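You operate a simulated robot arm through the tools that you are given. There is no shell and no other tool. Be economical: measure what you need, move in short steps, check, and stop when the job is done.

You are at the controls of a simulated robot arm. One attempt, no reset.

TASK
Push the door marked spare shut. Open the door marked clean, fetch the orange brush from the hat shelf of the locker marked clean and stand it on the worktop under the wall shelves and shut the clean again. Put the white block labelled "tonic" from the open stretch of the worktop on the table shelf under the bare end and the white block that says "lemon" on the shelf under the sink. Put one of the white tall sleeves of cups from the open stretch of the worktop on the black drip tray. Put the red block on top of the clear cup marked spare. Close the small panel door. Push the bracket strap shut. Do these in any order. Set down upright: orange brush, white block, white tall sleeve of cups, red block. The bracket strap goes anticlockwise seen from above, to its stop.

It is judged by the outcome, as a careful person would: the job done as asked, and still so three seconds after it is handed in. It fails if anything else is knocked over, pushed out of place, dropped, spilled or broken.

THE ROBOT
A 7-joint arm with a fingered hand on a trunk, on a base that drives. Base frame: it is fixed to the floor where the robot stands at the start and does not move with it; the origin is under the middle of the robot, x ahead of it, y to its left, z up. Units: cm, degrees, N and s.
With the tool pointing down near the work surface it reaches from about 40 to 74 cm from the robot's upright axis, wherever it stands. Its first joint turns from -166.0 to 166.0 degrees. Places, roughly: black drip tray (18x11x5 cm) [90, -250, 80]; bracket strap [-60, -400, 70]; clear cup marked spare [75, -300, 75]; door marked clean [80, 50, 100]; door marked spare [60, 0, 100]; orange brush (6x9x18 cm) [90, 50, 120]; red block (7x5x7 cm) [70, -330, 80]; shelf under the sink [-220, 70, 30]; small panel door [40, -400, 130]; table shelf under the bare end [-210, -200, 20]; white block [100, -225, 75]; white tall sleeve of cups [75, -225, 75]; worktop under the wall shelves [90, -150, 70]. Payload 3.4 kg.
The tool frame sits at the grasp point between the pads (the TCP): z along the fingers, y along the line on which they close. The tips reach 2.5 cm beyond it. The gripper opens to 8.8 cm. The gripper's body begins 2.9 cm behind the TCP. The gripper is a hand of 3 fingers: y runs from the thumb to the fingers, the wrist lies at [-1.3, -10.6, -17.4] in the tool frame, and closing takes about 1.5 s.
Orientation is told as [roll, pitch, yaw] about the base's x, y, z axes, in that order, counted from this pose: with the fingers straight down and the wrist toward the robot, the tool's x, y and z point along [0, 1, 0], [1, 0, 0] and [0, 0, -1] of the base frame.

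THE INTERFACE
- The arm moves only by the tool servo_tool. Its argument "deltas" is a list of rows, each an object (a shift or turn left out is 0, a gripper value left out holds the last) with "delta_rot": the turn, a rotation vector about the base's x, y, z in degrees, a list of three; "offset": the shift along the base's x, y, z in cm, a list of three; "jaw": the closure, from 0 (fully open) to 1 (shut). In form: [{"delta_rot": [wx, wy, wz], "offset": [dx, dy, dz], "jaw": jaw}, ...]. A call has 1 to 12 rows; each row shifts and turns the commanded pose from where the row before left it. Rows are played at 5 a second. More than 5 cm and 8.6 degrees between two rows, or a gripper value outside its range, and nothing of the call is played. Where a pose cannot be reached the arm comes as near as it can. A force on the tool above 40 N (or 10 N above the force at the start of the call, whichever is more), or a blocked arm, ends the call early, and 0.2 s more pass. The fingers move at their own pace (about 7.2 cm/s each) and stop on an object; they squeeze with about 29 N. The grip force told is the motor's: it shows also when the fingers shut on nothing. Time passes only in rows, and 0.2 s behind the last, so rows that do not move let the fingers close. It gives the time, the measured TCP pose, the force on the tool (base axes), the opening and the grip force at its end, in the units of the frame above (readings bear some noise), with the torque about the TCP (base axes, N m) and any sound that the robot's microphone picked up.
- Cameras (640 x 400 px; columns grow to the right, rows downward): "scene" is now at [2.27, 19.04, 150.25]; the picture's right is [0.35, -0.94, 0.00], its down [-0.48, -0.18, -0.86] and it looks along [0.81, 0.30, -0.51] (base axes); focal length 277 px, centre (320, 200). "wrist" rides on the gripper at [5.8, -8.5, -9.9] in the tool frame; the picture's right is [-0.67, 0.35, -0.66], its down [-0.69, -0.63, 0.37] and it looks along [-0.29, 0.69, 0.66] (tool axes); focal length 261 px, centre (320, 200).
- capture(camera): a new picture of that camera. It takes no simulated time.
- raise_lower(by): slides the trunk up (or, below 0, down) by that many cm; the arm and the scene camera ride with it, the base frame stays. It gives what a move gives, with no picture.
- drive_base(legs): drives the robot by 1 to 6 legs, each [ahead, left, turn to the left] in cm, cm and degrees, along the robot's own axes; the way and the turn of a leg run together, so that a leg with both is an arc; at most 150 cm and 180 degrees a leg. The arm and the cameras ride along, it lands a little off, and it stops where it bumps. It gives what a move gives.
- grasp_type(shape): the hand has 3 fingers and takes this shape, open, in about a second: jaw (thumb against the fingers, like two jaws); tri (thumb and two fingers); tip (a fingertip pinch); poke (one finger out to press); point (the index stretched); flat (the hand flat); cup (the hand cupped); fist (a fist). The gripper value then closes the fingers along that shape, each until it touches; the sizes above hold for jaw. It gives what a move gives, with no picture.
- head_to(pan, tilt): turns the head with the scene camera to pan (to the left, within 155 degrees either way) and tilt (down, from -29 to 69), counted from straight ahead of the robot. It gives what a move gives.
- point_at(camera, pixels): there is no depth. For up to 12 entries [column, row, z] of the newest picture of that camera ("zoom" is the newest enlarged one), the place [x, y] in the base frame at which the ray of that pixel passes the height z, good to about 0.2 cm. It takes no simulated time.
- enlarge(camera, box): a new picture of the part [left, top, right, bottom] of that camera's present view, enlarged. It takes no simulated time.
- finish_job(): hands the job in; it is judged then, once.

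Work in short steps. Measure before you move; look again where a grasp or a placing could have gone wrong, and mend it. You have 145 turns and 188 pictures in all, those below and enlarged ones among them. Open the gripper and draw the arm clear of the work before you hand the job in, unless the task says otherwise; then end with one line.

The tools are called after "Emit:" by a JSON object that holds its "method" and its "body". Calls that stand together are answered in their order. servo_tool: Moves the arm, as the interface text tells. Its arguments: {"type":"object","properties":{"deltas":{"type":"array","items":{"type":"object","properties":{"delta_rot":{"type":"array","items":{"type":"number"}},"offset":{"type":"array","items":{"type":"number"}},"jaw":{"type":"number"}}}}},"required":["deltas"]} The other tools are called the same way: raise_lower (by) slides the trunk up or down; grasp_type (shape) gives the hand a shape; drive_base (legs) drives the base; head_to (pan, tilt) turns the head that bears the scene camera; capture (camera) takes a picture; point_at (camera, pixels) gives the place at which the rays of pixels pass given heights; enlarge (camera, box) takes an enlarged picture of a part of a camera's view; finish_job () hands the job in.

At the start:

```text
time: 0.0
tcp_pos: [41.4, 23.15, 99.84]
orientation: [-0.4, -0.3, -16.0]
ft_force: [0.9, 0.9, -0.3]
torque: [0.03, 0.01, -0.06]
finger_gap: 8.75
gripper_force: 0.0
shape: jaw
trunk travel left (down, up): [-50.0, 9.0]
robot x, y, heading: [-0.0, 0.05, -0.1]
head pan, tilt: [20.5, 30.6]
```

scene: 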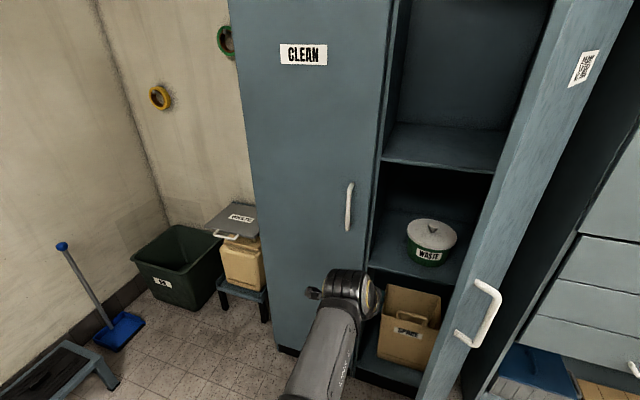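
wrist: 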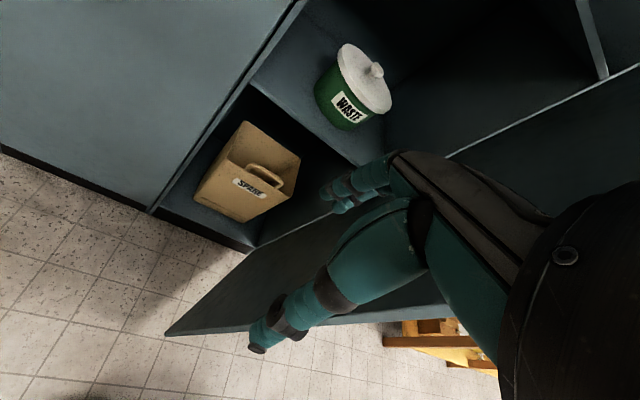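

The spare door stands open at columns 440-600 with its handle at (480,315), and the clean door is shut with its handle at (349,207). I'll look a little higher and to the right to get the geometry.

Emit:
{"method": "head_to", "body": {"pan": 0, "tilt": 10}}

Emit:
{"method": "capture", "body": {"camera": "scene"}}

Emit:
{"method": "head_to", "body": {"pan": -60, "tilt": 30}}

Emit:
{"method": "capture", "body": {"camera": "scene"}}

Emit:
{"method": "head_to", "body": {"pan": -120, "tilt": 20}}

Emit:
{"method": "capture", "body": {"camera": "scene"}}

Emit:
{"method": "head_to", "body": {"pan": 150, "tilt": 25}}

Emit:
{"method": "capture", "body": {"camera": "scene"}}

```text
time: 0.8
tcp_pos: [41.54, 23.18, 99.92]
orientation: [-0.4, -0.2, -16.0]
ft_force: [0.4, -0.3, 0.3]
torque: [0.01, 0.01, 0.0]
finger_gap: 8.76
gripper_force: 0.0
shape: jaw
trunk travel left (down, up): [-50.0, 9.0]
robot x, y, heading: [-0.05, 0.18, 0.1]
head pan, tilt: [0.0, 10.0]
```

```text
185 pictures are left
```

scene: 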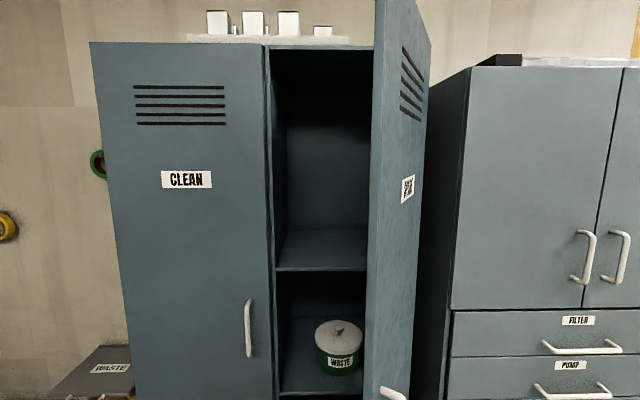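

```text
time: 2.1
tcp_pos: [41.44, 23.09, 99.94]
orientation: [-0.4, -0.3, -16.2]
ft_force: [-0.5, -0.4, 0.1]
torque: [-0.01, 0.01, 0.01]
finger_gap: 8.77
gripper_force: 0.1
shape: jaw
trunk travel left (down, up): [-50.0, 9.0]
robot x, y, heading: [-0.06, 0.04, 0.2]
head pan, tilt: [-60.0, 30.0]
```

```text
184 pictures are left
```

scene: 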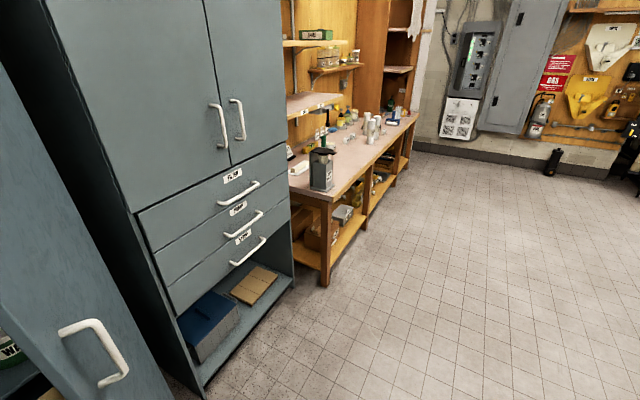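

```text
time: 3.4
tcp_pos: [41.54, 23.2, 99.89]
orientation: [-0.3, -0.3, -16.1]
ft_force: [-0.8, -0.3, 0.0]
torque: [0.02, -0.01, 0.05]
finger_gap: 8.79
gripper_force: 0.0
shape: jaw
trunk travel left (down, up): [-50.0, 9.0]
robot x, y, heading: [-0.03, 0.09, -0.2]
head pan, tilt: [-120.0, 20.0]
```

```text
183 pictures are left
```

scene: 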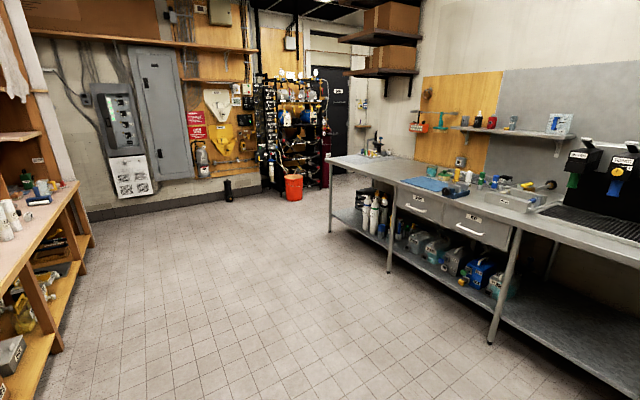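

```text
time: 7.2
tcp_pos: [41.47, 23.12, 99.91]
orientation: [-0.5, -0.4, -16.1]
ft_force: [0.3, 0.4, -0.2]
torque: [-0.02, 0.0, 0.02]
finger_gap: 8.78
gripper_force: 0.0
shape: jaw
trunk travel left (down, up): [-50.0, 9.0]
robot x, y, heading: [0.02, -0.43, 0.0]
head pan, tilt: [150.0, 25.0]
```

```text
182 pictures are left
```

scene: 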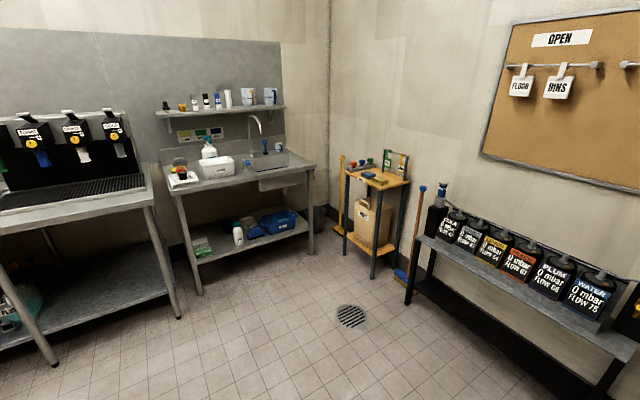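

I now know the room. Next I measure the lockers, with the head looking down at them.

Emit:
{"method": "head_to", "body": {"pan": 10, "tilt": 40}}

Emit:
{"method": "capture", "body": {"camera": "scene"}}

```text
time: 9.4
tcp_pos: [41.5, 23.13, 99.88]
orientation: [-0.4, -0.3, -16.1]
ft_force: [-1.0, 0.5, 0.1]
torque: [0.02, 0.0, -0.02]
finger_gap: 8.76
gripper_force: 0.1
shape: jaw
trunk travel left (down, up): [-50.0, 9.0]
robot x, y, heading: [-0.35, -0.16, 0.1]
head pan, tilt: [10.0, 40.0]
```

```text
181 pictures are left
```

scene: 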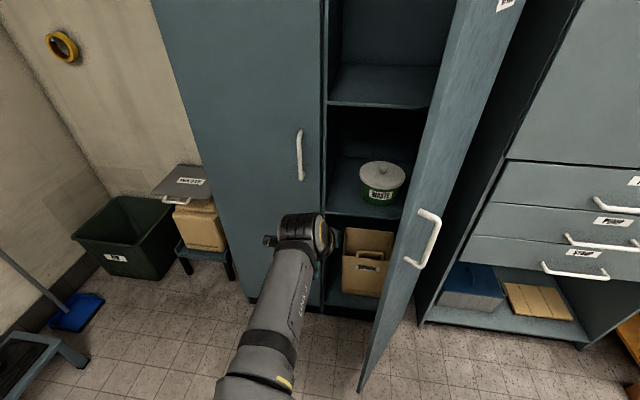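

I read the door bottoms, the handle and the edges at plausible heights.

Emit:
{"method": "point_at", "body": {"camera": "scene", "pixels": [[250, 300, 0], [362, 390, 6], [362, 390, 0], [322, 307, 6], [420, 328, 0], [417, 213, 100], [440, 220, 100], [298, 135, 110], [303, 178, 90], [415, 213, 110], [408, 262, 90], [420, 262, 90]]}}

Emit:
{"method": "enlarge", "body": {"camera": "scene", "box": [220, 200, 480, 400]}}

```text
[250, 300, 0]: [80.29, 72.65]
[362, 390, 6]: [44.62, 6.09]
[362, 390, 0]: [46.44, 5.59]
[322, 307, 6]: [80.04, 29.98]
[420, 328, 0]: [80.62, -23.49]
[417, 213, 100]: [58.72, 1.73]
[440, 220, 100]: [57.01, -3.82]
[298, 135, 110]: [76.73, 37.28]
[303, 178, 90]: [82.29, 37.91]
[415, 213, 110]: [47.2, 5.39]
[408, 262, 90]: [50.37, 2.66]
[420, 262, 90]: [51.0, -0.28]
```

```text
2.00 times, centred on (350, 300) of scene
```

zoom: 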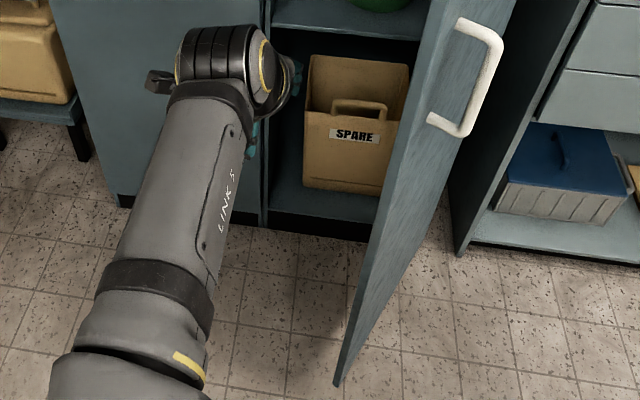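

The locker fronts lie at about x=80. The clean door spans y 30..72 with its handle on the right. The spare door is hinged near (80,-11) and its free edge is at about (45,6). I'll make a fist, back off to the right, and come at the door from its outer side.

Emit:
{"method": "grasp_type", "body": {"shape": "fist"}}

Emit:
{"method": "drive_base", "body": {"legs": [[-12, 0, 0], [0, -35, 0], [12, 0, 0]]}}

Emit:
{"method": "head_to", "body": {"pan": 20, "tilt": 30}}

Emit:
{"method": "capture", "body": {"camera": "scene"}}

```text
time: 10.3
tcp_pos: [41.44, 23.13, 99.79]
orientation: [-0.4, -0.3, -16.1]
ft_force: [-0.3, -0.2, -0.1]
torque: [0.01, -0.01, 0.0]
finger_gap: 0.0
gripper_force: 0.1
shape: fist
trunk travel left (down, up): [-50.0, 9.0]
robot x, y, heading: [-0.23, 0.19, -0.1]
head pan, tilt: [10.0, 40.0]
```

```text
time: 14.2
tcp_pos: [41.73, -11.2, 99.86]
orientation: [-0.4, -0.3, -16.1]
ft_force: [0.1, -0.7, -0.4]
torque: [0.0, 0.0, -0.04]
finger_gap: 0.0
gripper_force: 0.0
shape: fist
trunk travel left (down, up): [-50.0, 9.0]
robot x, y, heading: [0.3, -34.75, -0.2]
head pan, tilt: [10.0, 40.0]
```

```text
time: 15.0
tcp_pos: [41.89, -11.23, 99.81]
orientation: [-0.4, -0.2, -16.1]
ft_force: [0.3, 0.0, -0.2]
torque: [-0.01, -0.01, 0.02]
finger_gap: 0.0
gripper_force: 0.1
shape: fist
trunk travel left (down, up): [-50.0, 9.0]
robot x, y, heading: [0.37, -34.54, -0.0]
head pan, tilt: [20.0, 30.0]
```

```text
179 pictures are left
```

scene: 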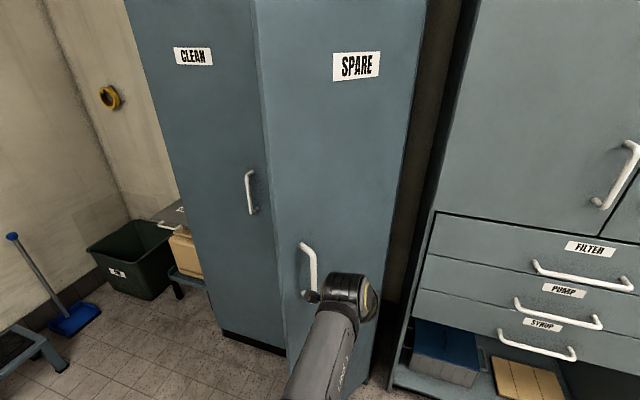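

The hand is now beside the outer face. I lift it above the handle and sweep left and forward against the door.

Emit:
{"method": "servo_tool", "body": {"deltas": [{"offset": [0, 0, 5]}, {"offset": [0, 0, 5]}, {"offset": [0, 0, 5]}, {"offset": [4, 0, 3]}, {"offset": [4, 0, 0]}, {"offset": [1, 3, 0]}, {"offset": [1, 3, 0]}, {"offset": [1, 3, 0]}, {"offset": [1.5, 3, 0]}, {"offset": [1.5, 3, 0]}, {"offset": [2, 3, 0]}]}}

Emit:
{"method": "capture", "body": {"camera": "scene"}}

```text
time: 17.4
tcp_pos: [52.71, -2.99, 115.52]
orientation: [-0.5, -0.3, -16.2]
ft_force: [-0.2, -1.0, -0.4]
torque: [0.01, -0.01, 0.02]
finger_gap: 0.0
gripper_force: 0.1
shape: fist
out of reach, approached as far as the arm can: row 8, 9, 10, 11
trunk travel left (down, up): [-50.0, 9.0]
robot x, y, heading: [0.53, -34.25, 0.1]
head pan, tilt: [20.0, 30.0]
```

```text
178 pictures are left
```

scene: 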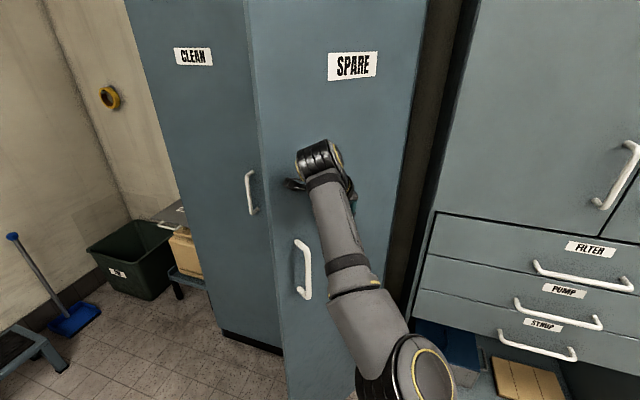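

The arm is at its reach limit but already at the door face with almost no contact force. I'll use the base to carry the hand left and then forward.

Emit:
{"method": "drive_base", "body": {"legs": [[4, 8, 0], [8, 6, 0]]}}

Emit:
{"method": "capture", "body": {"camera": "scene"}}

```text
time: 19.2
tcp_pos: [64.74, 11.29, 115.52]
orientation: [-0.4, -0.4, -16.2]
ft_force: [0.9, 0.5, 0.0]
torque: [0.03, -0.04, 0.05]
finger_gap: 0.02
gripper_force: 0.1
shape: fist
trunk travel left (down, up): [-50.0, 9.0]
robot x, y, heading: [12.27, -20.0, -0.1]
head pan, tilt: [20.0, 30.0]
```

```text
177 pictures are left
```

scene: 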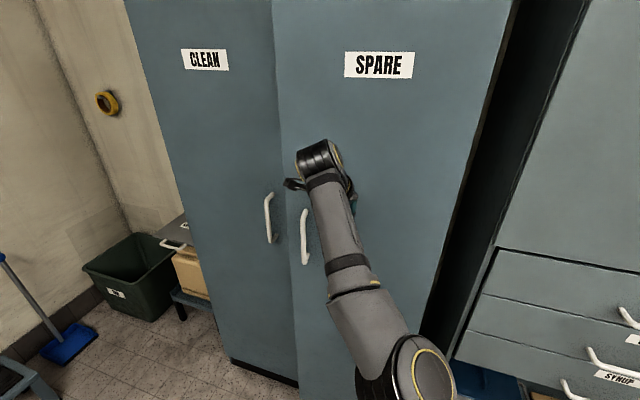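

The door is swinging shut with the hand. I keep driving mostly forward.

Emit:
{"method": "drive_base", "body": {"legs": [[12, 3, 0]]}}

Emit:
{"method": "capture", "body": {"camera": "scene"}}

```text
time: 20.5
tcp_pos: [74.45, 13.83, 115.57]
orientation: [-0.7, 0.4, -16.1]
ft_force: [-4.6, -0.9, 1.6]
torque: [0.04, -0.22, 0.02]
finger_gap: 0.0
gripper_force: 0.1
shape: fist
trunk travel left (down, up): [-50.0, 9.0]
robot x, y, heading: [22.54, -17.32, -0.1]
head pan, tilt: [20.0, 30.0]
stopped in leg 1: the force on the tool passed its limit at 99 N (the readings are from after the stop); the commanded pose is now the measured one
```

```text
176 pictures are left
```

scene: 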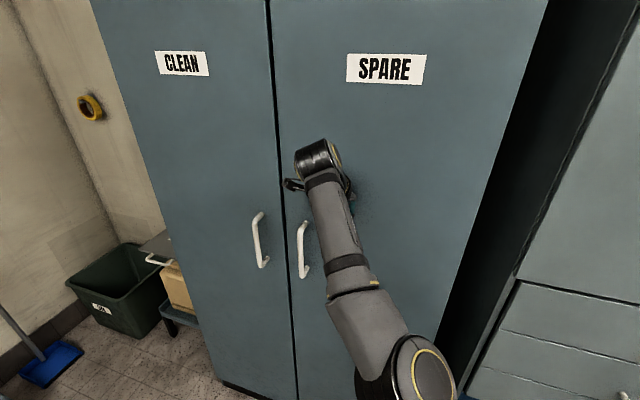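

The spare door looks shut, flush with the clean door. I back away and move left to work on the clean door's handle at about (76,37,102).

Emit:
{"method": "drive_base", "body": {"legs": [[-24, 0, 0], [0, 30, 0]]}}

Emit:
{"method": "servo_tool", "body": {"deltas": [{"offset": [-2, 0, -1]}, {"delta_rot": [-5.055, -3.807, 5.054], "offset": [0, -1, -1]}, {"delta_rot": [-5.055, -3.807, 5.054], "offset": [0, -1, -1]}, {"delta_rot": [-5.055, -3.807, 5.054], "offset": [0, -1, -1]}, {"delta_rot": [-5.055, -3.807, 5.054], "offset": [0, -1, -1]}, {"delta_rot": [-5.055, -3.807, 5.054], "offset": [0, -1, -1]}, {"delta_rot": [-5.055, -3.807, 5.054], "offset": [0, -1, -1]}, {"delta_rot": [-5.055, -3.807, 5.054], "offset": [0, -1, -1]}, {"delta_rot": [-5.055, -3.807, 5.054], "offset": [0, -1, -1]}]}}

Emit:
{"method": "grasp_type", "body": {"shape": "jaw"}}

Emit:
{"method": "capture", "body": {"camera": "scene"}}

```text
time: 23.9
tcp_pos: [50.48, 43.98, 115.56]
orientation: [-0.7, 0.4, -16.0]
ft_force: [0.1, 0.1, 0.3]
torque: [-0.01, -0.03, 0.01]
finger_gap: 0.0
gripper_force: 0.0
shape: fist
trunk travel left (down, up): [-50.0, 9.0]
robot x, y, heading: [-1.5, 12.24, -0.1]
head pan, tilt: [20.0, 30.0]
```

```text
time: 25.9
tcp_pos: [48.54, 36.02, 106.61]
orientation: [-45.7, -23.1, 36.8]
ft_force: [0.3, -1.0, -0.8]
torque: [-0.03, 0.01, 0.04]
finger_gap: 0.0
gripper_force: 0.0
shape: fist
trunk travel left (down, up): [-50.0, 9.0]
robot x, y, heading: [-1.37, 12.13, 0.3]
head pan, tilt: [20.0, 30.0]
```

```text
time: 26.8
tcp_pos: [48.42, 35.88, 106.64]
orientation: [-45.6, -22.9, 36.6]
ft_force: [0.3, 0.7, 0.7]
torque: [0.02, 0.01, -0.02]
finger_gap: 8.73
gripper_force: 0.0
shape: jaw
trunk travel left (down, up): [-50.0, 9.0]
robot x, y, heading: [-0.85, 12.21, 0.0]
head pan, tilt: [20.0, 30.0]
```

```text
175 pictures are left
```

scene: 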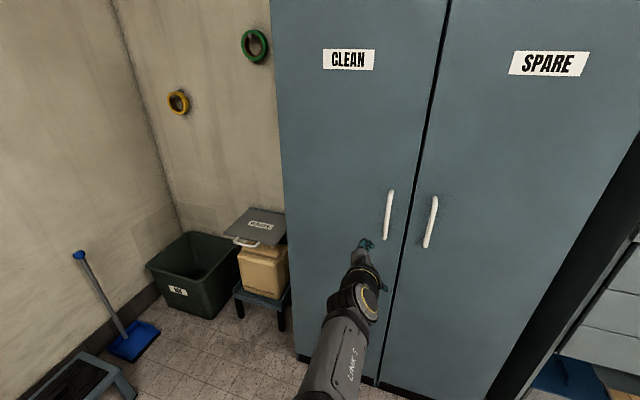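

Rotation is going well. I finish it and measure the clean handle (top (391,192), bottom (386,240)).

Emit:
{"method": "servo_tool", "body": {"deltas": [{"delta_rot": [-5.055, -3.807, 5.054]}, {"delta_rot": [-5.055, -3.807, 5.054]}, {"delta_rot": [-5.055, -3.807, 5.054]}, {"delta_rot": [-5.055, -3.807, 5.054]}, {"delta_rot": [-5.055, -3.807, 5.054]}, {"delta_rot": [-5.055, -3.807, 5.054]}, {"delta_rot": [-5.055, -3.807, 5.054]}, {"delta_rot": [-5.055, -3.807, 5.054]}]}}

Emit:
{"method": "capture", "body": {"camera": "wrist"}}

Emit:
{"method": "enlarge", "body": {"camera": "scene", "box": [300, 150, 480, 270]}}

Emit:
{"method": "point_at", "body": {"camera": "scene", "pixels": [[391, 192, 110], [386, 240, 94], [386, 240, 97], [391, 192, 113], [434, 198, 110], [427, 247, 94]]}}

```text
time: 28.6
tcp_pos: [48.53, 35.82, 106.5]
orientation: [-90.6, 0.0, 89.6]
ft_force: [-0.4, 0.4, -0.2]
torque: [-0.02, 0.04, 0.01]
finger_gap: 8.76
gripper_force: 0.0
shape: jaw
trunk travel left (down, up): [-50.0, 9.0]
robot x, y, heading: [-1.09, 12.24, 0.2]
head pan, tilt: [20.0, 30.0]
```

```text
174 pictures are left
```

wrist: 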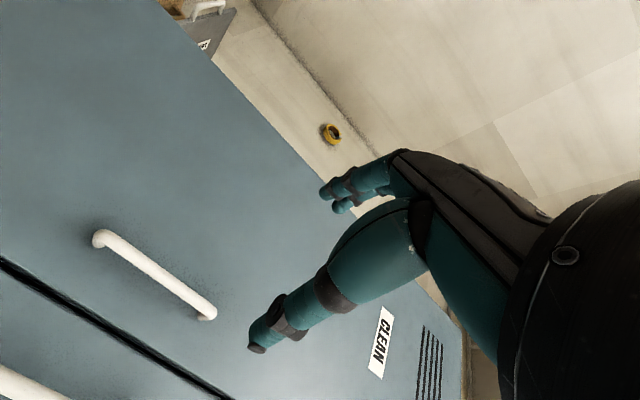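

```text
3.33 times, centred on (390, 210) of scene
```

zoom: 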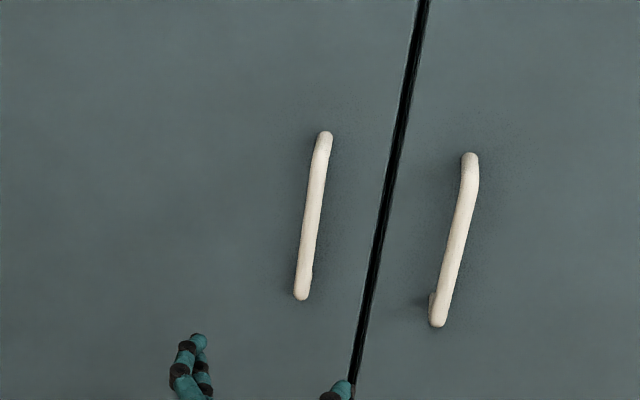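

```text
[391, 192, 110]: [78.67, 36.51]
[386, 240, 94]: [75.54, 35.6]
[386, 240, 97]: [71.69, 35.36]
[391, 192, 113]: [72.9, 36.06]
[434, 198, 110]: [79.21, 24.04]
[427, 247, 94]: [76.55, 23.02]
```

The handle bar is at about x=75.5, y=36, z 94–112, and the gripper is level and lined up. I drive 10 cm forward and reach the rest with the arm.

Emit:
{"method": "drive_base", "body": {"legs": [[10, 0, 0]]}}

Emit:
{"method": "servo_tool", "body": {"deltas": [{"offset": [3, 0, -2]}, {"offset": [3, 0, -2]}, {"offset": [3, 0, 0]}, {"offset": [3, 0, 0]}]}}

Emit:
{"method": "capture", "body": {"camera": "wrist"}}

Emit:
{"method": "capture", "body": {"camera": "scene"}}

```text
time: 29.7
tcp_pos: [58.71, 35.74, 106.47]
orientation: [-90.7, -0.2, 89.5]
ft_force: [-1.0, 0.4, 0.6]
torque: [0.01, 0.01, 0.0]
finger_gap: 8.76
gripper_force: 0.0
shape: jaw
trunk travel left (down, up): [-50.0, 9.0]
robot x, y, heading: [8.68, 11.68, 0.3]
head pan, tilt: [20.0, 30.0]
```

```text
time: 30.7
tcp_pos: [70.62, 35.91, 102.67]
orientation: [-90.7, -0.2, 89.6]
ft_force: [0.8, -0.1, -0.2]
torque: [-0.01, 0.0, -0.02]
finger_gap: 8.76
gripper_force: 0.1
shape: jaw
trunk travel left (down, up): [-50.0, 9.0]
robot x, y, heading: [8.71, 12.22, 0.2]
head pan, tilt: [20.0, 30.0]
```

```text
172 pictures are left
```

wrist: 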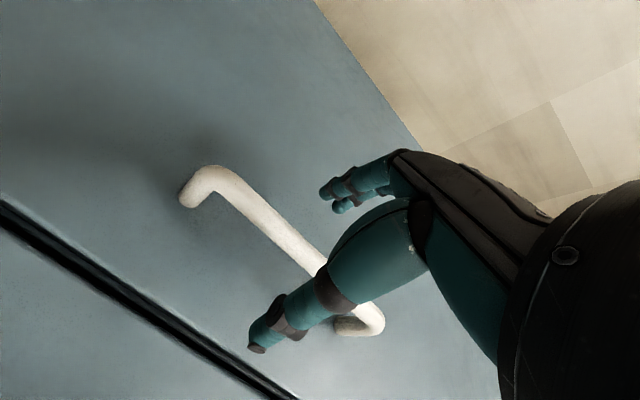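

```text
171 pictures are left
```

scene: 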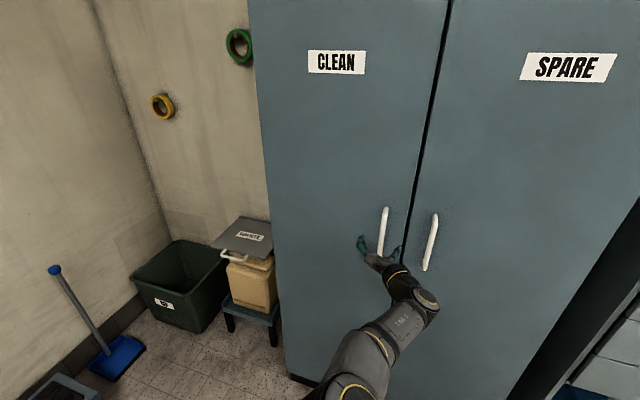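

The bar lies between the thumb and fingers. I advance 4.5 cm and close.

Emit:
{"method": "servo_tool", "body": {"deltas": [{"offset": [2.5, 0, 0]}, {"offset": [2, 0, 0]}, {"jaw": 1}, {"jaw": 1}, {"jaw": 1}, {"jaw": 1}, {"jaw": 1}, {"jaw": 1}, {"jaw": 1}, {"jaw": 1}]}}

```text
time: 32.9
tcp_pos: [74.68, 35.9, 102.64]
orientation: [-90.8, -0.1, 89.5]
ft_force: [-26.9, -8.6, -3.9]
torque: [-0.29, 0.08, 3.2]
finger_gap: 4.05
gripper_force: 29.1
shape: jaw
trunk travel left (down, up): [-50.0, 9.0]
robot x, y, heading: [8.86, 12.3, -0.3]
head pan, tilt: [20.0, 30.0]
```

The gap is 4.05 with 27 N against x, which looks odd. I look at the wrist view.

Emit:
{"method": "capture", "body": {"camera": "wrist"}}

```text
170 pictures are left
```

wrist: 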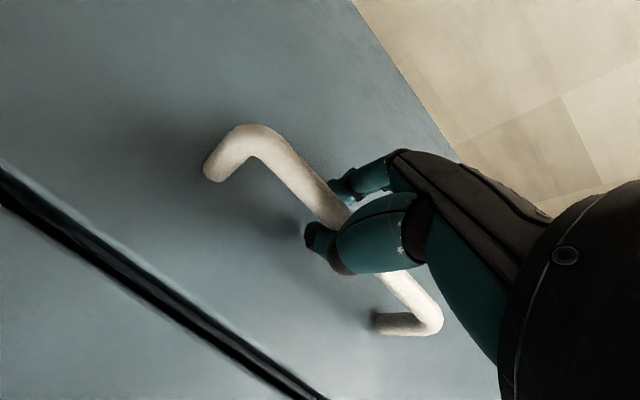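

The fingers hook the bar properly. I pull along the door's arc, turning with it.

Emit:
{"method": "servo_tool", "body": {"deltas": [{"offset": [-1.55, 0.2, 0], "delta_rot": [0, 0, -2.5]}, {"offset": [-1.55, 0.3, 0], "delta_rot": [0, 0, -2.5]}, {"offset": [-1.55, 0.3, 0], "delta_rot": [0, 0, -2.5]}, {"offset": [-1.55, 0.4, 0], "delta_rot": [0, 0, -2.5]}, {"offset": [-1.5, 0.5, 0], "delta_rot": [0, 0, -2.5]}, {"offset": [-1.5, 0.55, 0], "delta_rot": [0, 0, -2.5]}, {"offset": [-1.45, 0.6, 0], "delta_rot": [0, 0, -2.5]}, {"offset": [-1.45, 0.65, 0], "delta_rot": [0, 0, -2.5]}]}}

Emit:
{"method": "capture", "body": {"camera": "scene"}}

```text
time: 34.7
tcp_pos: [62.92, 38.88, 102.76]
orientation: [-90.6, -0.4, 69.3]
ft_force: [-20.1, -29.0, -9.2]
torque: [-0.18, 0.2, 2.7]
finger_gap: 3.82
gripper_force: 28.6
shape: jaw
trunk travel left (down, up): [-50.0, 9.0]
robot x, y, heading: [8.94, 12.28, 0.1]
head pan, tilt: [20.0, 30.0]
```

```text
169 pictures are left
```

scene: 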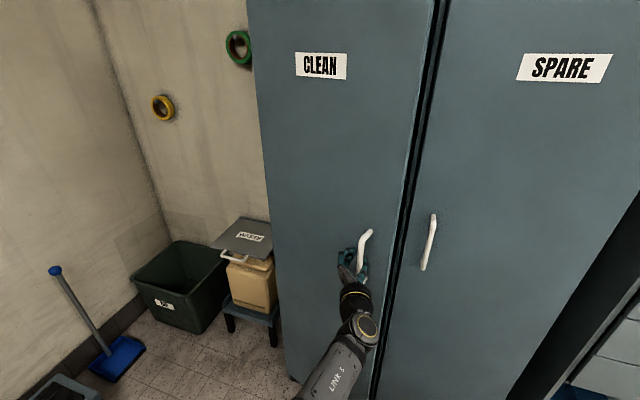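

The door follows. I continue the arc for another 25°.

Emit:
{"method": "servo_tool", "body": {"deltas": [{"offset": [-1.4, 0.75, 0], "delta_rot": [0, 0, -2.5]}, {"offset": [-1.35, 0.8, 0], "delta_rot": [0, 0, -2.5]}, {"offset": [-1.3, 0.85, 0], "delta_rot": [0, 0, -2.5]}, {"offset": [-1.27, 0.9, 0], "delta_rot": [0, 0, -2.5]}, {"offset": [-1.23, 0.95, 0], "delta_rot": [0, 0, -2.5]}, {"offset": [-1.2, 1.0, 0], "delta_rot": [0, 0, -2.5]}, {"offset": [-1.15, 1.05, 0], "delta_rot": [0, 0, -2.5]}, {"offset": [-1.1, 1.1, 0], "delta_rot": [0, 0, -2.5]}, {"offset": [-1.05, 1.15, 0], "delta_rot": [0, 0, -2.5]}, {"offset": [-1.0, 1.2, 0], "delta_rot": [0, 0, -2.5]}]}}

Emit:
{"method": "capture", "body": {"camera": "scene"}}

```text
time: 35.4
tcp_pos: [59.87, 40.24, 102.56]
orientation: [-90.7, 0.0, 63.3]
ft_force: [-20.5, -22.7, -1.7]
torque: [-0.05, 0.21, 2.6]
finger_gap: 3.75
gripper_force: 28.9
shape: jaw
trunk travel left (down, up): [-50.0, 9.0]
robot x, y, heading: [8.65, 12.19, 0.1]
head pan, tilt: [20.0, 30.0]
stopped in row 3: the force on the tool passed its limit at 46 N (the readings are from after the stop); the commanded pose is now the measured one
```

```text
168 pictures are left
```

scene: 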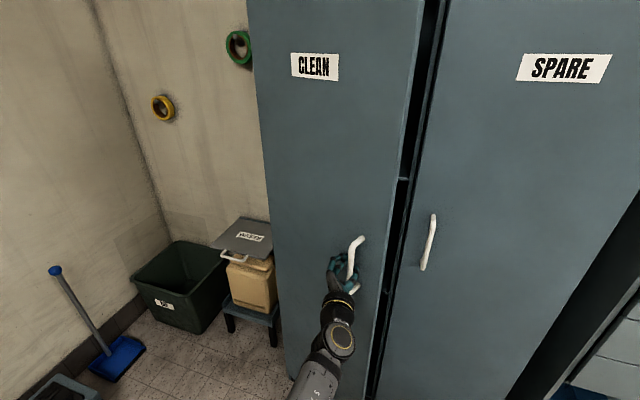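

The door is about 27° open, and the tips are pressing on the door face. I pull on without turning, with less y.

Emit:
{"method": "servo_tool", "body": {"deltas": [{"offset": [-1.5, 0.1, 0]}, {"offset": [-1.5, 0.3, 0]}, {"offset": [-1.5, 0.5, 0]}, {"offset": [-1.4, 0.7, 0]}, {"offset": [-1.4, 0.8, 0]}, {"offset": [-1.3, 0.9, 0]}, {"offset": [-1.3, 0.9, 0]}, {"offset": [-1.3, 0.9, 0]}]}}

Emit:
{"method": "capture", "body": {"camera": "scene"}}

```text
time: 36.3
tcp_pos: [59.53, 37.11, 102.49]
orientation: [-90.2, -0.5, 56.2]
ft_force: [14.8, 30.7, 1.8]
torque: [0.28, -0.08, -0.31]
finger_gap: 3.06
gripper_force: 29.2
shape: jaw
trunk travel left (down, up): [-50.0, 9.0]
robot x, y, heading: [9.14, 12.25, 0.4]
head pan, tilt: [20.0, 30.0]
stopped in row 4: the force on the tool passed its limit at 45 N (the readings are from after the stop); the commanded pose is now the measured one
```

```text
167 pictures are left
```

scene: 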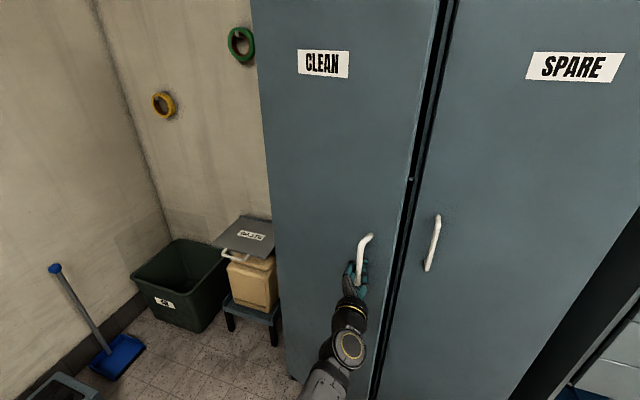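

The hand shifted on the bar and the door is now about 20° open. With the grip still on, I try pulling with a small base move instead.

Emit:
{"method": "drive_base", "body": {"legs": [[-6, 1, 0]]}}

Emit:
{"method": "capture", "body": {"camera": "scene"}}

Emit:
{"method": "capture", "body": {"camera": "wrist"}}

```text
time: 37.1
tcp_pos: [58.07, 37.89, 102.59]
orientation: [-90.4, -0.8, 57.2]
ft_force: [14.2, 25.1, -3.1]
torque: [0.08, -0.06, -0.28]
finger_gap: 3.05
gripper_force: 28.6
shape: jaw
trunk travel left (down, up): [-50.0, 9.0]
robot x, y, heading: [7.82, 12.67, 0.2]
head pan, tilt: [20.0, 30.0]
stopped in leg 1: the force on the tool passed its limit at 48 N (the readings are from after the stop); the commanded pose is now the measured one
```

```text
166 pictures are left
```

scene: 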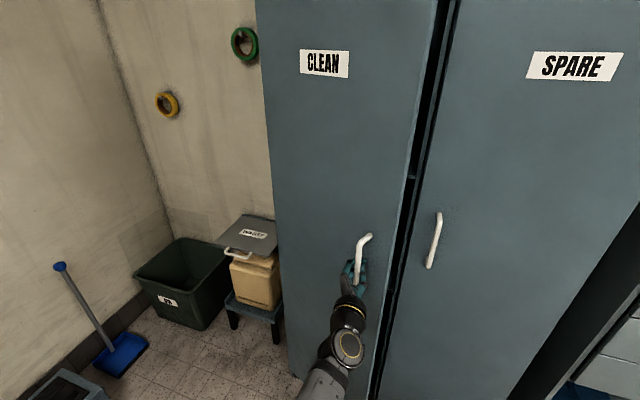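

```text
165 pictures are left
```

wrist: 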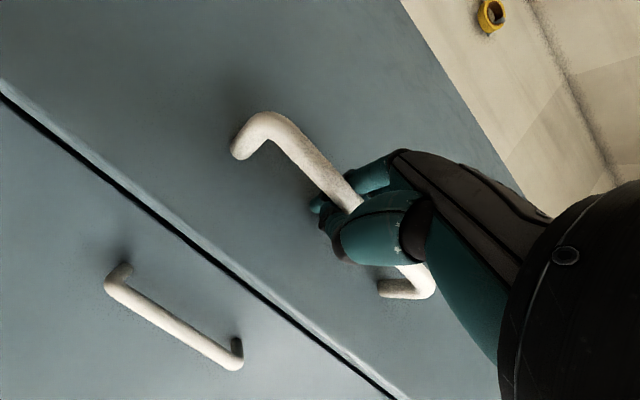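

The standing 29 N comes from the squeeze on a misaligned bar. I loosen the grip slightly so the fingers hook the bar, then pull.

Emit:
{"method": "servo_tool", "body": {"deltas": [{"jaw": 0.6}, {"jaw": 0.6}, {"jaw": 0.6}]}}

Emit:
{"method": "servo_tool", "body": {"deltas": [{"offset": [-1.3, 0.7, 0]}, {"offset": [-1.3, 0.7, 0]}, {"offset": [-1.3, 0.7, 0]}, {"offset": [-1.3, 0.7, 0]}, {"offset": [-1.3, 0.8, 0]}, {"offset": [-1.3, 0.8, 0]}]}}

Emit:
{"method": "capture", "body": {"camera": "scene"}}

```text
time: 37.9
tcp_pos: [58.16, 37.43, 102.63]
orientation: [-90.2, -0.8, 56.7]
ft_force: [10.2, 18.0, -2.9]
torque: [0.04, -0.06, -0.22]
finger_gap: 3.98
gripper_force: 0.0
shape: jaw
trunk travel left (down, up): [-50.0, 9.0]
robot x, y, heading: [7.59, 12.51, 0.5]
head pan, tilt: [20.0, 30.0]
```

```text
time: 38.3
tcp_pos: [58.1, 36.98, 102.59]
orientation: [-89.7, -1.3, 55.3]
ft_force: [14.3, 27.6, -3.1]
torque: [-0.02, -0.02, -0.27]
finger_gap: 4.14
gripper_force: 0.0
shape: jaw
trunk travel left (down, up): [-50.0, 9.0]
robot x, y, heading: [7.85, 12.57, 0.6]
head pan, tilt: [20.0, 30.0]
stopped in row 2: the force on the tool passed its limit at 45 N (the readings are from after the stop); the commanded pose is now the measured one
```

```text
164 pictures are left
```

scene: 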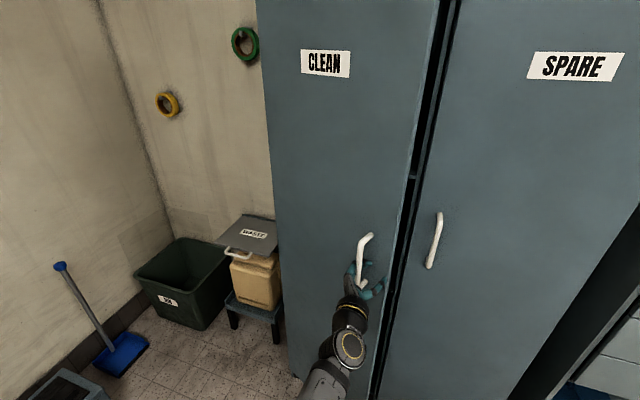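

The tool moved against my command, so something further up the arm may be blocked. I look down at my own arm.

Emit:
{"method": "head_to", "body": {"pan": 30, "tilt": 62}}

Emit:
{"method": "capture", "body": {"camera": "scene"}}

Emit:
{"method": "capture", "body": {"camera": "wrist"}}

```text
time: 39.3
tcp_pos: [58.17, 36.79, 102.7]
orientation: [-89.7, -1.2, 55.0]
ft_force: [17.9, 33.6, -2.4]
torque: [-0.01, -0.07, -0.39]
finger_gap: 4.24
gripper_force: 0.1
shape: jaw
trunk travel left (down, up): [-50.0, 9.0]
robot x, y, heading: [7.11, 12.64, 0.4]
head pan, tilt: [30.0, 62.0]
```

```text
163 pictures are left
```

scene: 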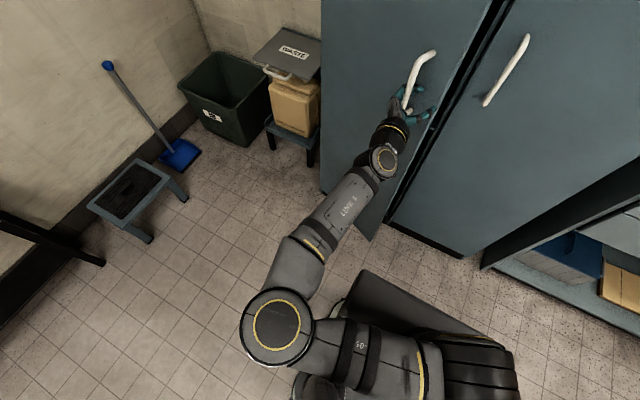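

```text
162 pictures are left
```

wrist: 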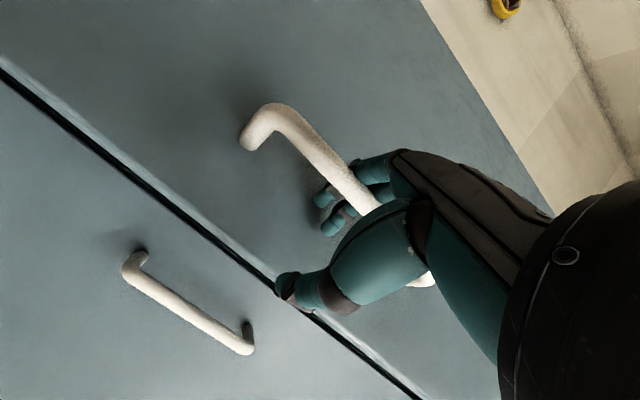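

The elbow is free. The fingers were pulling along the door rather than away from it. I release, back off, drop below the handles, close the hand, and will sweep the door open from its inside edge.

Emit:
{"method": "servo_tool", "body": {"deltas": [{"jaw": 0}, {"jaw": 0}, {"jaw": 0}, {"offset": [-3.3, 2.2, 0]}, {"offset": [-3.3, 2.2, 0]}, {"offset": [-3, 1, -2]}, {"offset": [0, 0, -5]}, {"offset": [0, -2, -5], "delta_rot": [0, 0, 8]}, {"offset": [0, -2, -5], "delta_rot": [0, 0, 8]}, {"offset": [0, -3, -5], "delta_rot": [0, 0, 8], "jaw": 1}, {"offset": [0, -3, 0], "delta_rot": [0, 0, 8], "jaw": 1}, {"offset": [0, -3, 0], "delta_rot": [0, 0, 8], "jaw": 1}]}}

Emit:
{"method": "servo_tool", "body": {"deltas": [{"offset": [0, -3, 0], "delta_rot": [0, 0, 8]}, {"offset": [1, -3, 0], "delta_rot": [0, 0, 7]}, {"offset": [3, 0, 0]}]}}

Emit:
{"method": "head_to", "body": {"pan": 20, "tilt": 45}}

Emit:
{"method": "capture", "body": {"camera": "scene"}}

```text
refused: row 8 steps farther than a row can; nothing moved
```

```text
time: 39.6
tcp_pos: [58.15, 37.13, 102.73]
orientation: [-90.2, -1.1, 57.4]
ft_force: [14.2, 28.0, -4.2]
torque: [-0.06, -0.02, -0.31]
finger_gap: 4.15
gripper_force: 0.1
shape: jaw
trunk travel left (down, up): [-50.0, 9.0]
robot x, y, heading: [7.74, 12.86, 0.6]
head pan, tilt: [30.0, 62.0]
stopped in row 1: the force on the tool passed its limit at 55 N (the readings are from after the stop); the commanded pose is now the measured one
```

```text
time: 40.4
tcp_pos: [58.25, 36.86, 102.62]
orientation: [-90.3, -1.0, 57.2]
ft_force: [18.6, 34.0, -5.8]
torque: [-0.08, -0.01, -0.42]
finger_gap: 4.27
gripper_force: 0.1
shape: jaw
trunk travel left (down, up): [-50.0, 9.0]
robot x, y, heading: [7.51, 12.32, 0.3]
head pan, tilt: [20.0, 45.0]
```

```text
161 pictures are left
```

scene: 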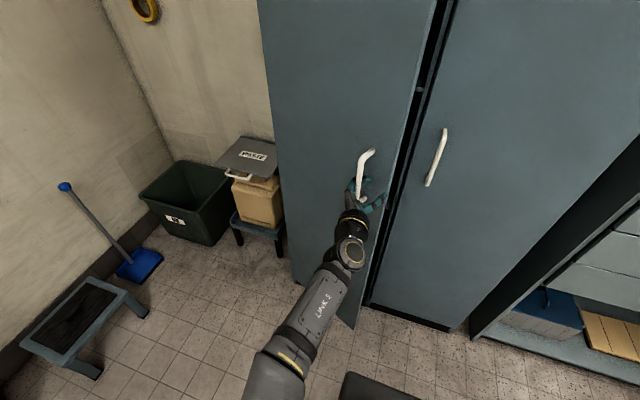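

The step was too long and was refused. The follow-on call only nudged the arm. I redo it with shorter rows, first opening and backing off.

Emit:
{"method": "servo_tool", "body": {"deltas": [{"jaw": 0}, {"jaw": 0}, {"jaw": 0}, {"offset": [-3.3, 2.2, 0]}, {"offset": [-3.3, 2.2, 0]}, {"offset": [-3, 1, -2]}, {"offset": [0, 0, -4.5]}, {"offset": [0, 0, -4.5]}, {"offset": [0, 0, -4.5]}, {"offset": [0, 0, -4.5]}, {"offset": [0, 0, -3], "jaw": 1}]}}

```text
time: 41.4
tcp_pos: [58.12, 35.78, 102.83]
orientation: [-89.7, -1.7, 54.3]
ft_force: [15.9, 33.6, -5.9]
torque: [-0.06, 0.02, -0.09]
finger_gap: 8.79
gripper_force: 0.1
shape: jaw
trunk travel left (down, up): [-50.0, 9.0]
robot x, y, heading: [7.84, 12.6, 0.6]
head pan, tilt: [20.0, 45.0]
stopped in row 4: the force on the tool passed its limit at 58 N (the readings are from after the stop); the commanded pose is now the measured one
```

The force grows even though I'm moving away. I need a close look at what touches.

Emit:
{"method": "enlarge", "body": {"camera": "scene", "box": [310, 120, 430, 300]}}

Emit:
{"method": "enlarge", "body": {"camera": "wrist", "box": [200, 80, 500, 340]}}

```text
2.22 times, centred on (370, 210) of scene
```

zoom: 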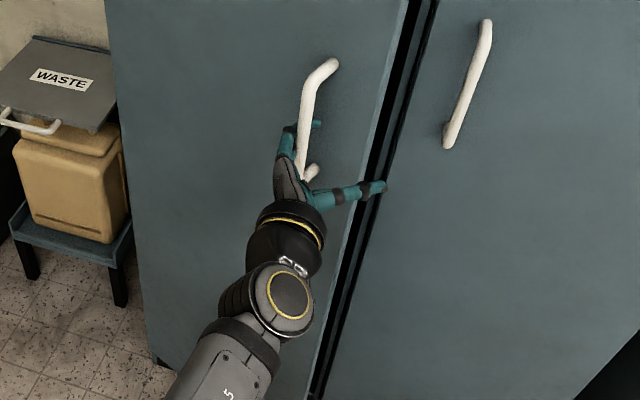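

```text
1.54 times, centred on (350, 210) of wrist
```

zoom: 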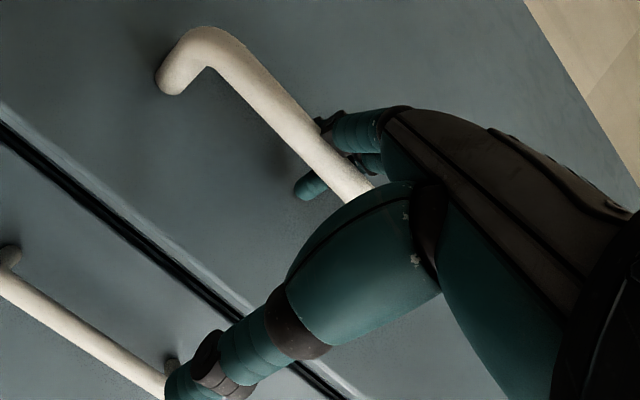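

The two fingers left of the bar are pressed against it from behind, so the hand sits too far right. I shift left to centre the bar, then retreat along the finger direction.

Emit:
{"method": "servo_tool", "body": {"deltas": [{"offset": [0.2, 1.0, 0]}, {"offset": [0.2, 1.0, 0]}, {"offset": [0, 1.0, 0]}, {"offset": [0, 1, 0]}]}}

```text
time: 42.4
tcp_pos: [58.41, 38.61, 102.87]
orientation: [-89.4, -1.8, 53.5]
ft_force: [-0.7, -0.4, -0.6]
torque: [0.03, 0.01, 0.0]
finger_gap: 8.8
gripper_force: 0.1
shape: jaw
trunk travel left (down, up): [-50.0, 9.0]
robot x, y, heading: [7.48, 12.56, 0.2]
head pan, tilt: [20.0, 45.0]
```

It is free now (zero force). I retreat and drop below the handles.

Emit:
{"method": "servo_tool", "body": {"deltas": [{"offset": [-3.2, 2.4, 0]}, {"offset": [-3.2, 2.4, 0]}, {"offset": [-3, 1, -2]}, {"offset": [0, 0, -4.5]}, {"offset": [0, 0, -4.5]}, {"offset": [0, 0, -4.5]}, {"offset": [0, 0, -4.5]}, {"offset": [0, 0, -3], "jaw": 1}]}}

Emit:
{"method": "capture", "body": {"camera": "scene"}}

```text
time: 43.2
tcp_pos: [53.17, 38.99, 100.28]
orientation: [-89.6, -2.0, 45.2]
ft_force: [-0.4, 0.7, 0.5]
torque: [-0.01, -0.01, 0.01]
finger_gap: 8.8
gripper_force: 0.0
shape: jaw
trunk travel left (down, up): [-50.0, 9.0]
robot x, y, heading: [7.4, 12.61, 0.4]
head pan, tilt: [20.0, 45.0]
stopped in row 4: the arm was blocked; the commanded pose is now the measured one
```

```text
158 pictures are left
```

scene: 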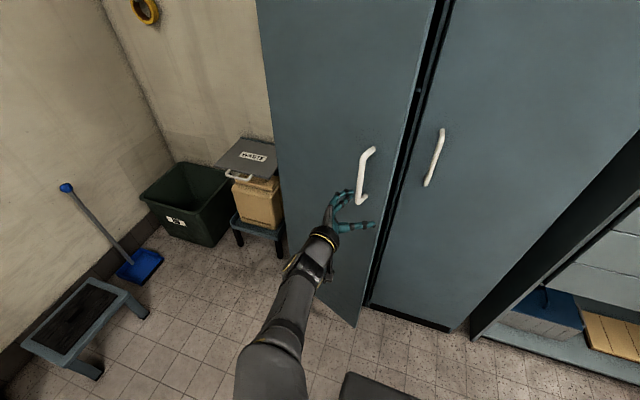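

The arm was blocked by its own wrist, not the door. I turn the yaw back to the left, move away from the door, and lower.

Emit:
{"method": "servo_tool", "body": {"deltas": [{"offset": [-1, -1, 0], "delta_rot": [0, 0, 8]}, {"offset": [-1, -1, 0], "delta_rot": [0, 0, 8]}, {"offset": [-1, -2, -3], "delta_rot": [0, 0, 8]}, {"offset": [0, -2, -4], "delta_rot": [0, 0, 8]}, {"offset": [0, -2, -4], "delta_rot": [0, 0, 8]}, {"offset": [0, -2, -4], "delta_rot": [0, 0, 8], "jaw": 1}, {"offset": [0, -2, -4], "delta_rot": [0, 0, 8], "jaw": 1}, {"offset": [0, -2, -2], "delta_rot": [0, 0, 8], "jaw": 1}]}}

Emit:
{"method": "capture", "body": {"camera": "scene"}}

```text
time: 43.8
tcp_pos: [55.2, 30.1, 100.4]
orientation: [-89.9, -2.0, 48.6]
ft_force: [-0.1, 0.3, -0.4]
torque: [-0.01, -0.02, 0.01]
finger_gap: 8.82
gripper_force: 0.1
shape: jaw
trunk travel left (down, up): [-50.0, 9.0]
robot x, y, heading: [7.56, 12.57, 0.3]
head pan, tilt: [20.0, 45.0]
stopped in row 2: the arm was blocked; the commanded pose is now the measured one
```

```text
157 pictures are left
```

scene: 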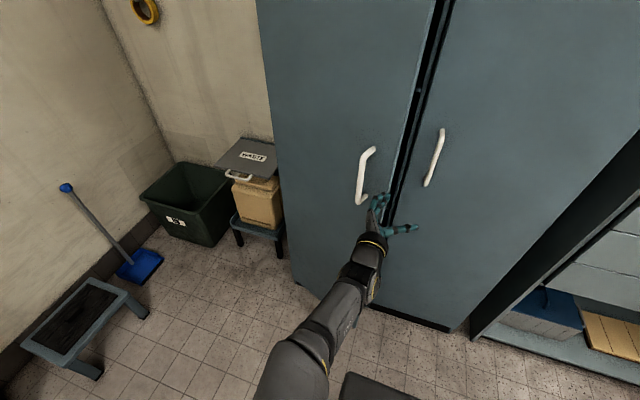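

The wrist wanders when the arm is folded up, so it needs to be extended. I back the base off and then extend the arm.

Emit:
{"method": "drive_base", "body": {"legs": [[-20, 0, 0]]}}

Emit:
{"method": "servo_tool", "body": {"deltas": [{"offset": [2, 0, 0]}, {"offset": [2, 0, 0]}, {"offset": [2, 0, 0], "delta_rot": [0, 0, 4]}, {"offset": [2, 0, 0], "delta_rot": [0, 0, 8]}, {"offset": [2, 0, 0], "delta_rot": [0, 0, 8]}, {"delta_rot": [0, 0, 8]}, {"delta_rot": [0, 0, 8]}]}}

Emit:
{"method": "capture", "body": {"camera": "scene"}}

```text
time: 45.4
tcp_pos: [35.0, 29.85, 100.44]
orientation: [-89.8, -2.0, 48.5]
ft_force: [0.5, -0.2, 0.5]
torque: [0.01, 0.01, 0.01]
finger_gap: 8.8
gripper_force: 0.0
shape: jaw
trunk travel left (down, up): [-50.0, 9.0]
robot x, y, heading: [-12.87, 12.65, 0.1]
head pan, tilt: [20.0, 45.0]
```

```text
time: 47.0
tcp_pos: [45.1, 29.87, 100.6]
orientation: [-89.7, -2.0, 84.8]
ft_force: [-0.4, 0.1, -1.1]
torque: [0.01, 0.05, 0.01]
finger_gap: 8.79
gripper_force: 0.1
shape: jaw
trunk travel left (down, up): [-50.0, 9.0]
robot x, y, heading: [-12.47, 12.4, 0.4]
head pan, tilt: [20.0, 45.0]
```

```text
156 pictures are left
```

scene: 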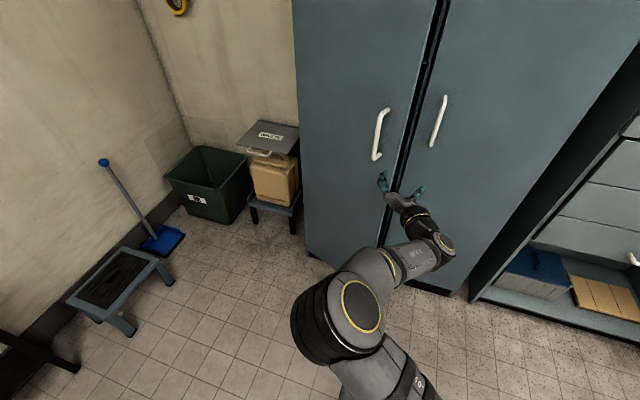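

The arm behaves again. I lower below the handles, yaw further left, and close the hand.

Emit:
{"method": "servo_tool", "body": {"deltas": [{"offset": [0, -1, -4], "jaw": 1}, {"offset": [0, -1, -4]}, {"offset": [0, -1, -4]}, {"offset": [0, -1, -4]}, {"offset": [0, -1, -4]}, {"offset": [1, -1, 0], "delta_rot": [0, 0, 8]}, {"offset": [1, -1, 0], "delta_rot": [0, 0, 8]}, {"offset": [1, 0, 0], "delta_rot": [0, 0, 8]}]}}

Emit:
{"method": "enlarge", "body": {"camera": "scene", "box": [300, 0, 480, 310]}}

```text
time: 48.8
tcp_pos: [47.92, 22.76, 80.5]
orientation: [-89.9, -2.0, 108.7]
ft_force: [-0.1, -0.8, 0.5]
torque: [0.0, -0.01, 0.01]
finger_gap: 0.0
gripper_force: 28.6
shape: jaw
trunk travel left (down, up): [-50.0, 9.0]
robot x, y, heading: [-12.64, 12.64, 0.1]
head pan, tilt: [20.0, 45.0]
```

```text
1.29 times, centred on (390, 155) of scene
```

zoom: 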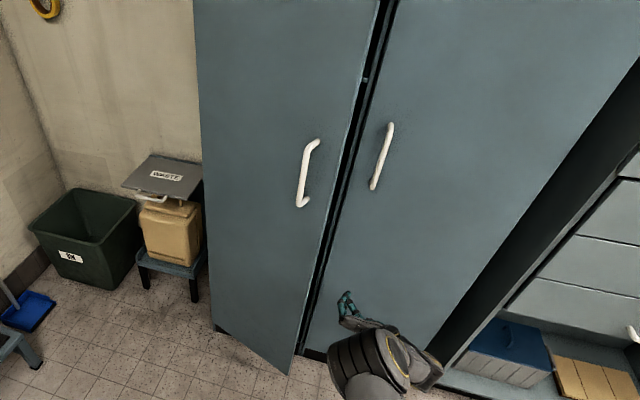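

The door is ajar. I measure its bottom corners at zoom (288,375) and (213,326), and the spare door's left edge bottom (303,352).

Emit:
{"method": "point_at", "body": {"camera": "zoom", "pixels": [[288, 375, 6], [213, 328, 6], [303, 352, 6], [345, 310, 80]]}}

```text
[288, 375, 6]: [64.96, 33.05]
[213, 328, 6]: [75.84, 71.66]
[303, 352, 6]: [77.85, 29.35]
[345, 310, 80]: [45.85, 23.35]
```

The door edge is at (65,33) and the spare door front is at x=77, leaving a gap of about 10 cm. I drive forward 15, yaw a bit more, and slip the closed fingertips behind the edge.

Emit:
{"method": "drive_base", "body": {"legs": [[14, 0, 0]]}}

Emit:
{"method": "servo_tool", "body": {"deltas": [{"delta_rot": [0, 0, 7]}, {"delta_rot": [0, 0, 7], "offset": [1.5, 0.5, 0]}, {"offset": [2, 1.5, 0]}, {"offset": [2, 1.5, 0]}, {"offset": [2, 1.5, 0]}]}}

Emit:
{"method": "capture", "body": {"camera": "scene"}}

Emit:
{"method": "capture", "body": {"camera": "wrist"}}

```text
time: 50.2
tcp_pos: [62.04, 22.75, 80.44]
orientation: [-89.9, -1.9, 108.4]
ft_force: [0.6, -0.1, -0.3]
torque: [-0.03, -0.03, 0.0]
finger_gap: 0.0
gripper_force: 28.8
shape: jaw
trunk travel left (down, up): [-50.0, 9.0]
robot x, y, heading: [1.41, 12.53, -0.1]
head pan, tilt: [20.0, 45.0]
```

```text
time: 51.4
tcp_pos: [66.27, 29.16, 83.42]
orientation: [-89.8, -2.0, 122.3]
ft_force: [-0.9, 0.1, -0.6]
torque: [0.0, 0.0, -0.01]
finger_gap: 0.01
gripper_force: 29.3
shape: jaw
out of reach, approached as far as the arm can: row 2, 3, 4, 5
trunk travel left (down, up): [-50.0, 9.0]
robot x, y, heading: [1.78, 12.56, -0.2]
head pan, tilt: [20.0, 45.0]
```

```text
154 pictures are left
```

scene: 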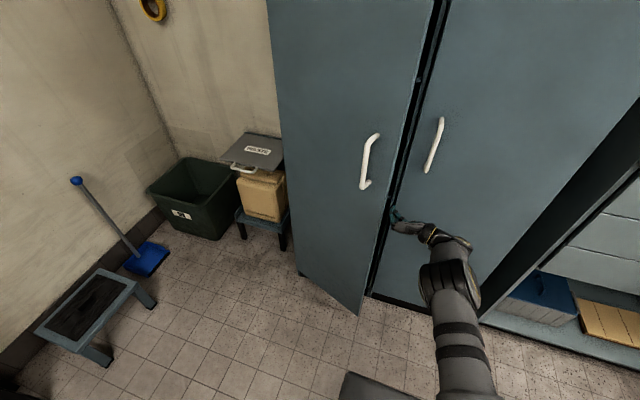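

```text
153 pictures are left
```

wrist: 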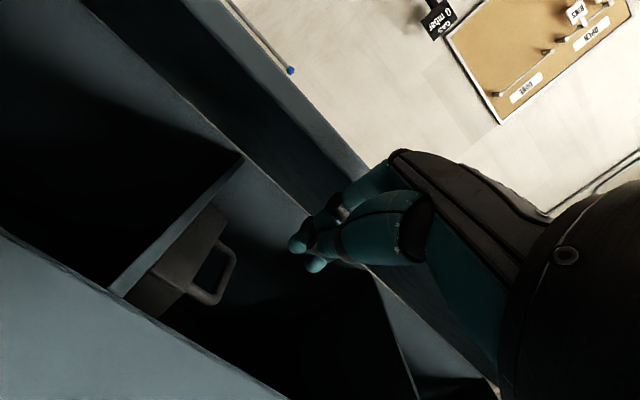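

The closed fingers are at the gap and the wrist camera sees inside the locker. The base carries the hand 4 cm forward and then left.

Emit:
{"method": "drive_base", "body": {"legs": [[4, 1, 0], [-1, 8, 0]]}}

Emit:
{"method": "capture", "body": {"camera": "scene"}}

```text
time: 52.9
tcp_pos: [69.34, 38.28, 83.37]
orientation: [-89.8, -1.9, 122.3]
ft_force: [0.5, -0.2, -1.0]
torque: [0.0, 0.01, 0.02]
finger_gap: 0.01
gripper_force: 28.9
shape: jaw
trunk travel left (down, up): [-50.0, 9.0]
robot x, y, heading: [4.24, 21.36, 0.0]
head pan, tilt: [20.0, 45.0]
```

```text
152 pictures are left
```

scene: 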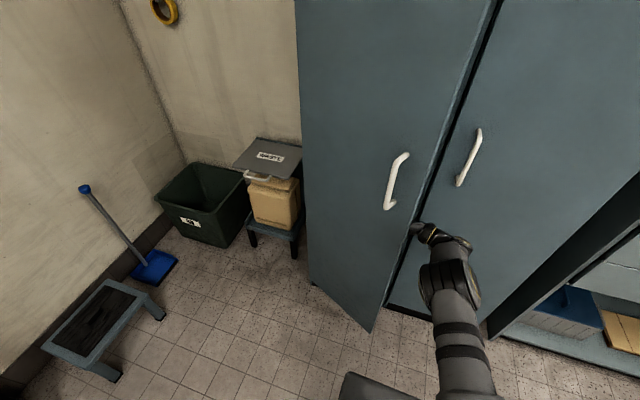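

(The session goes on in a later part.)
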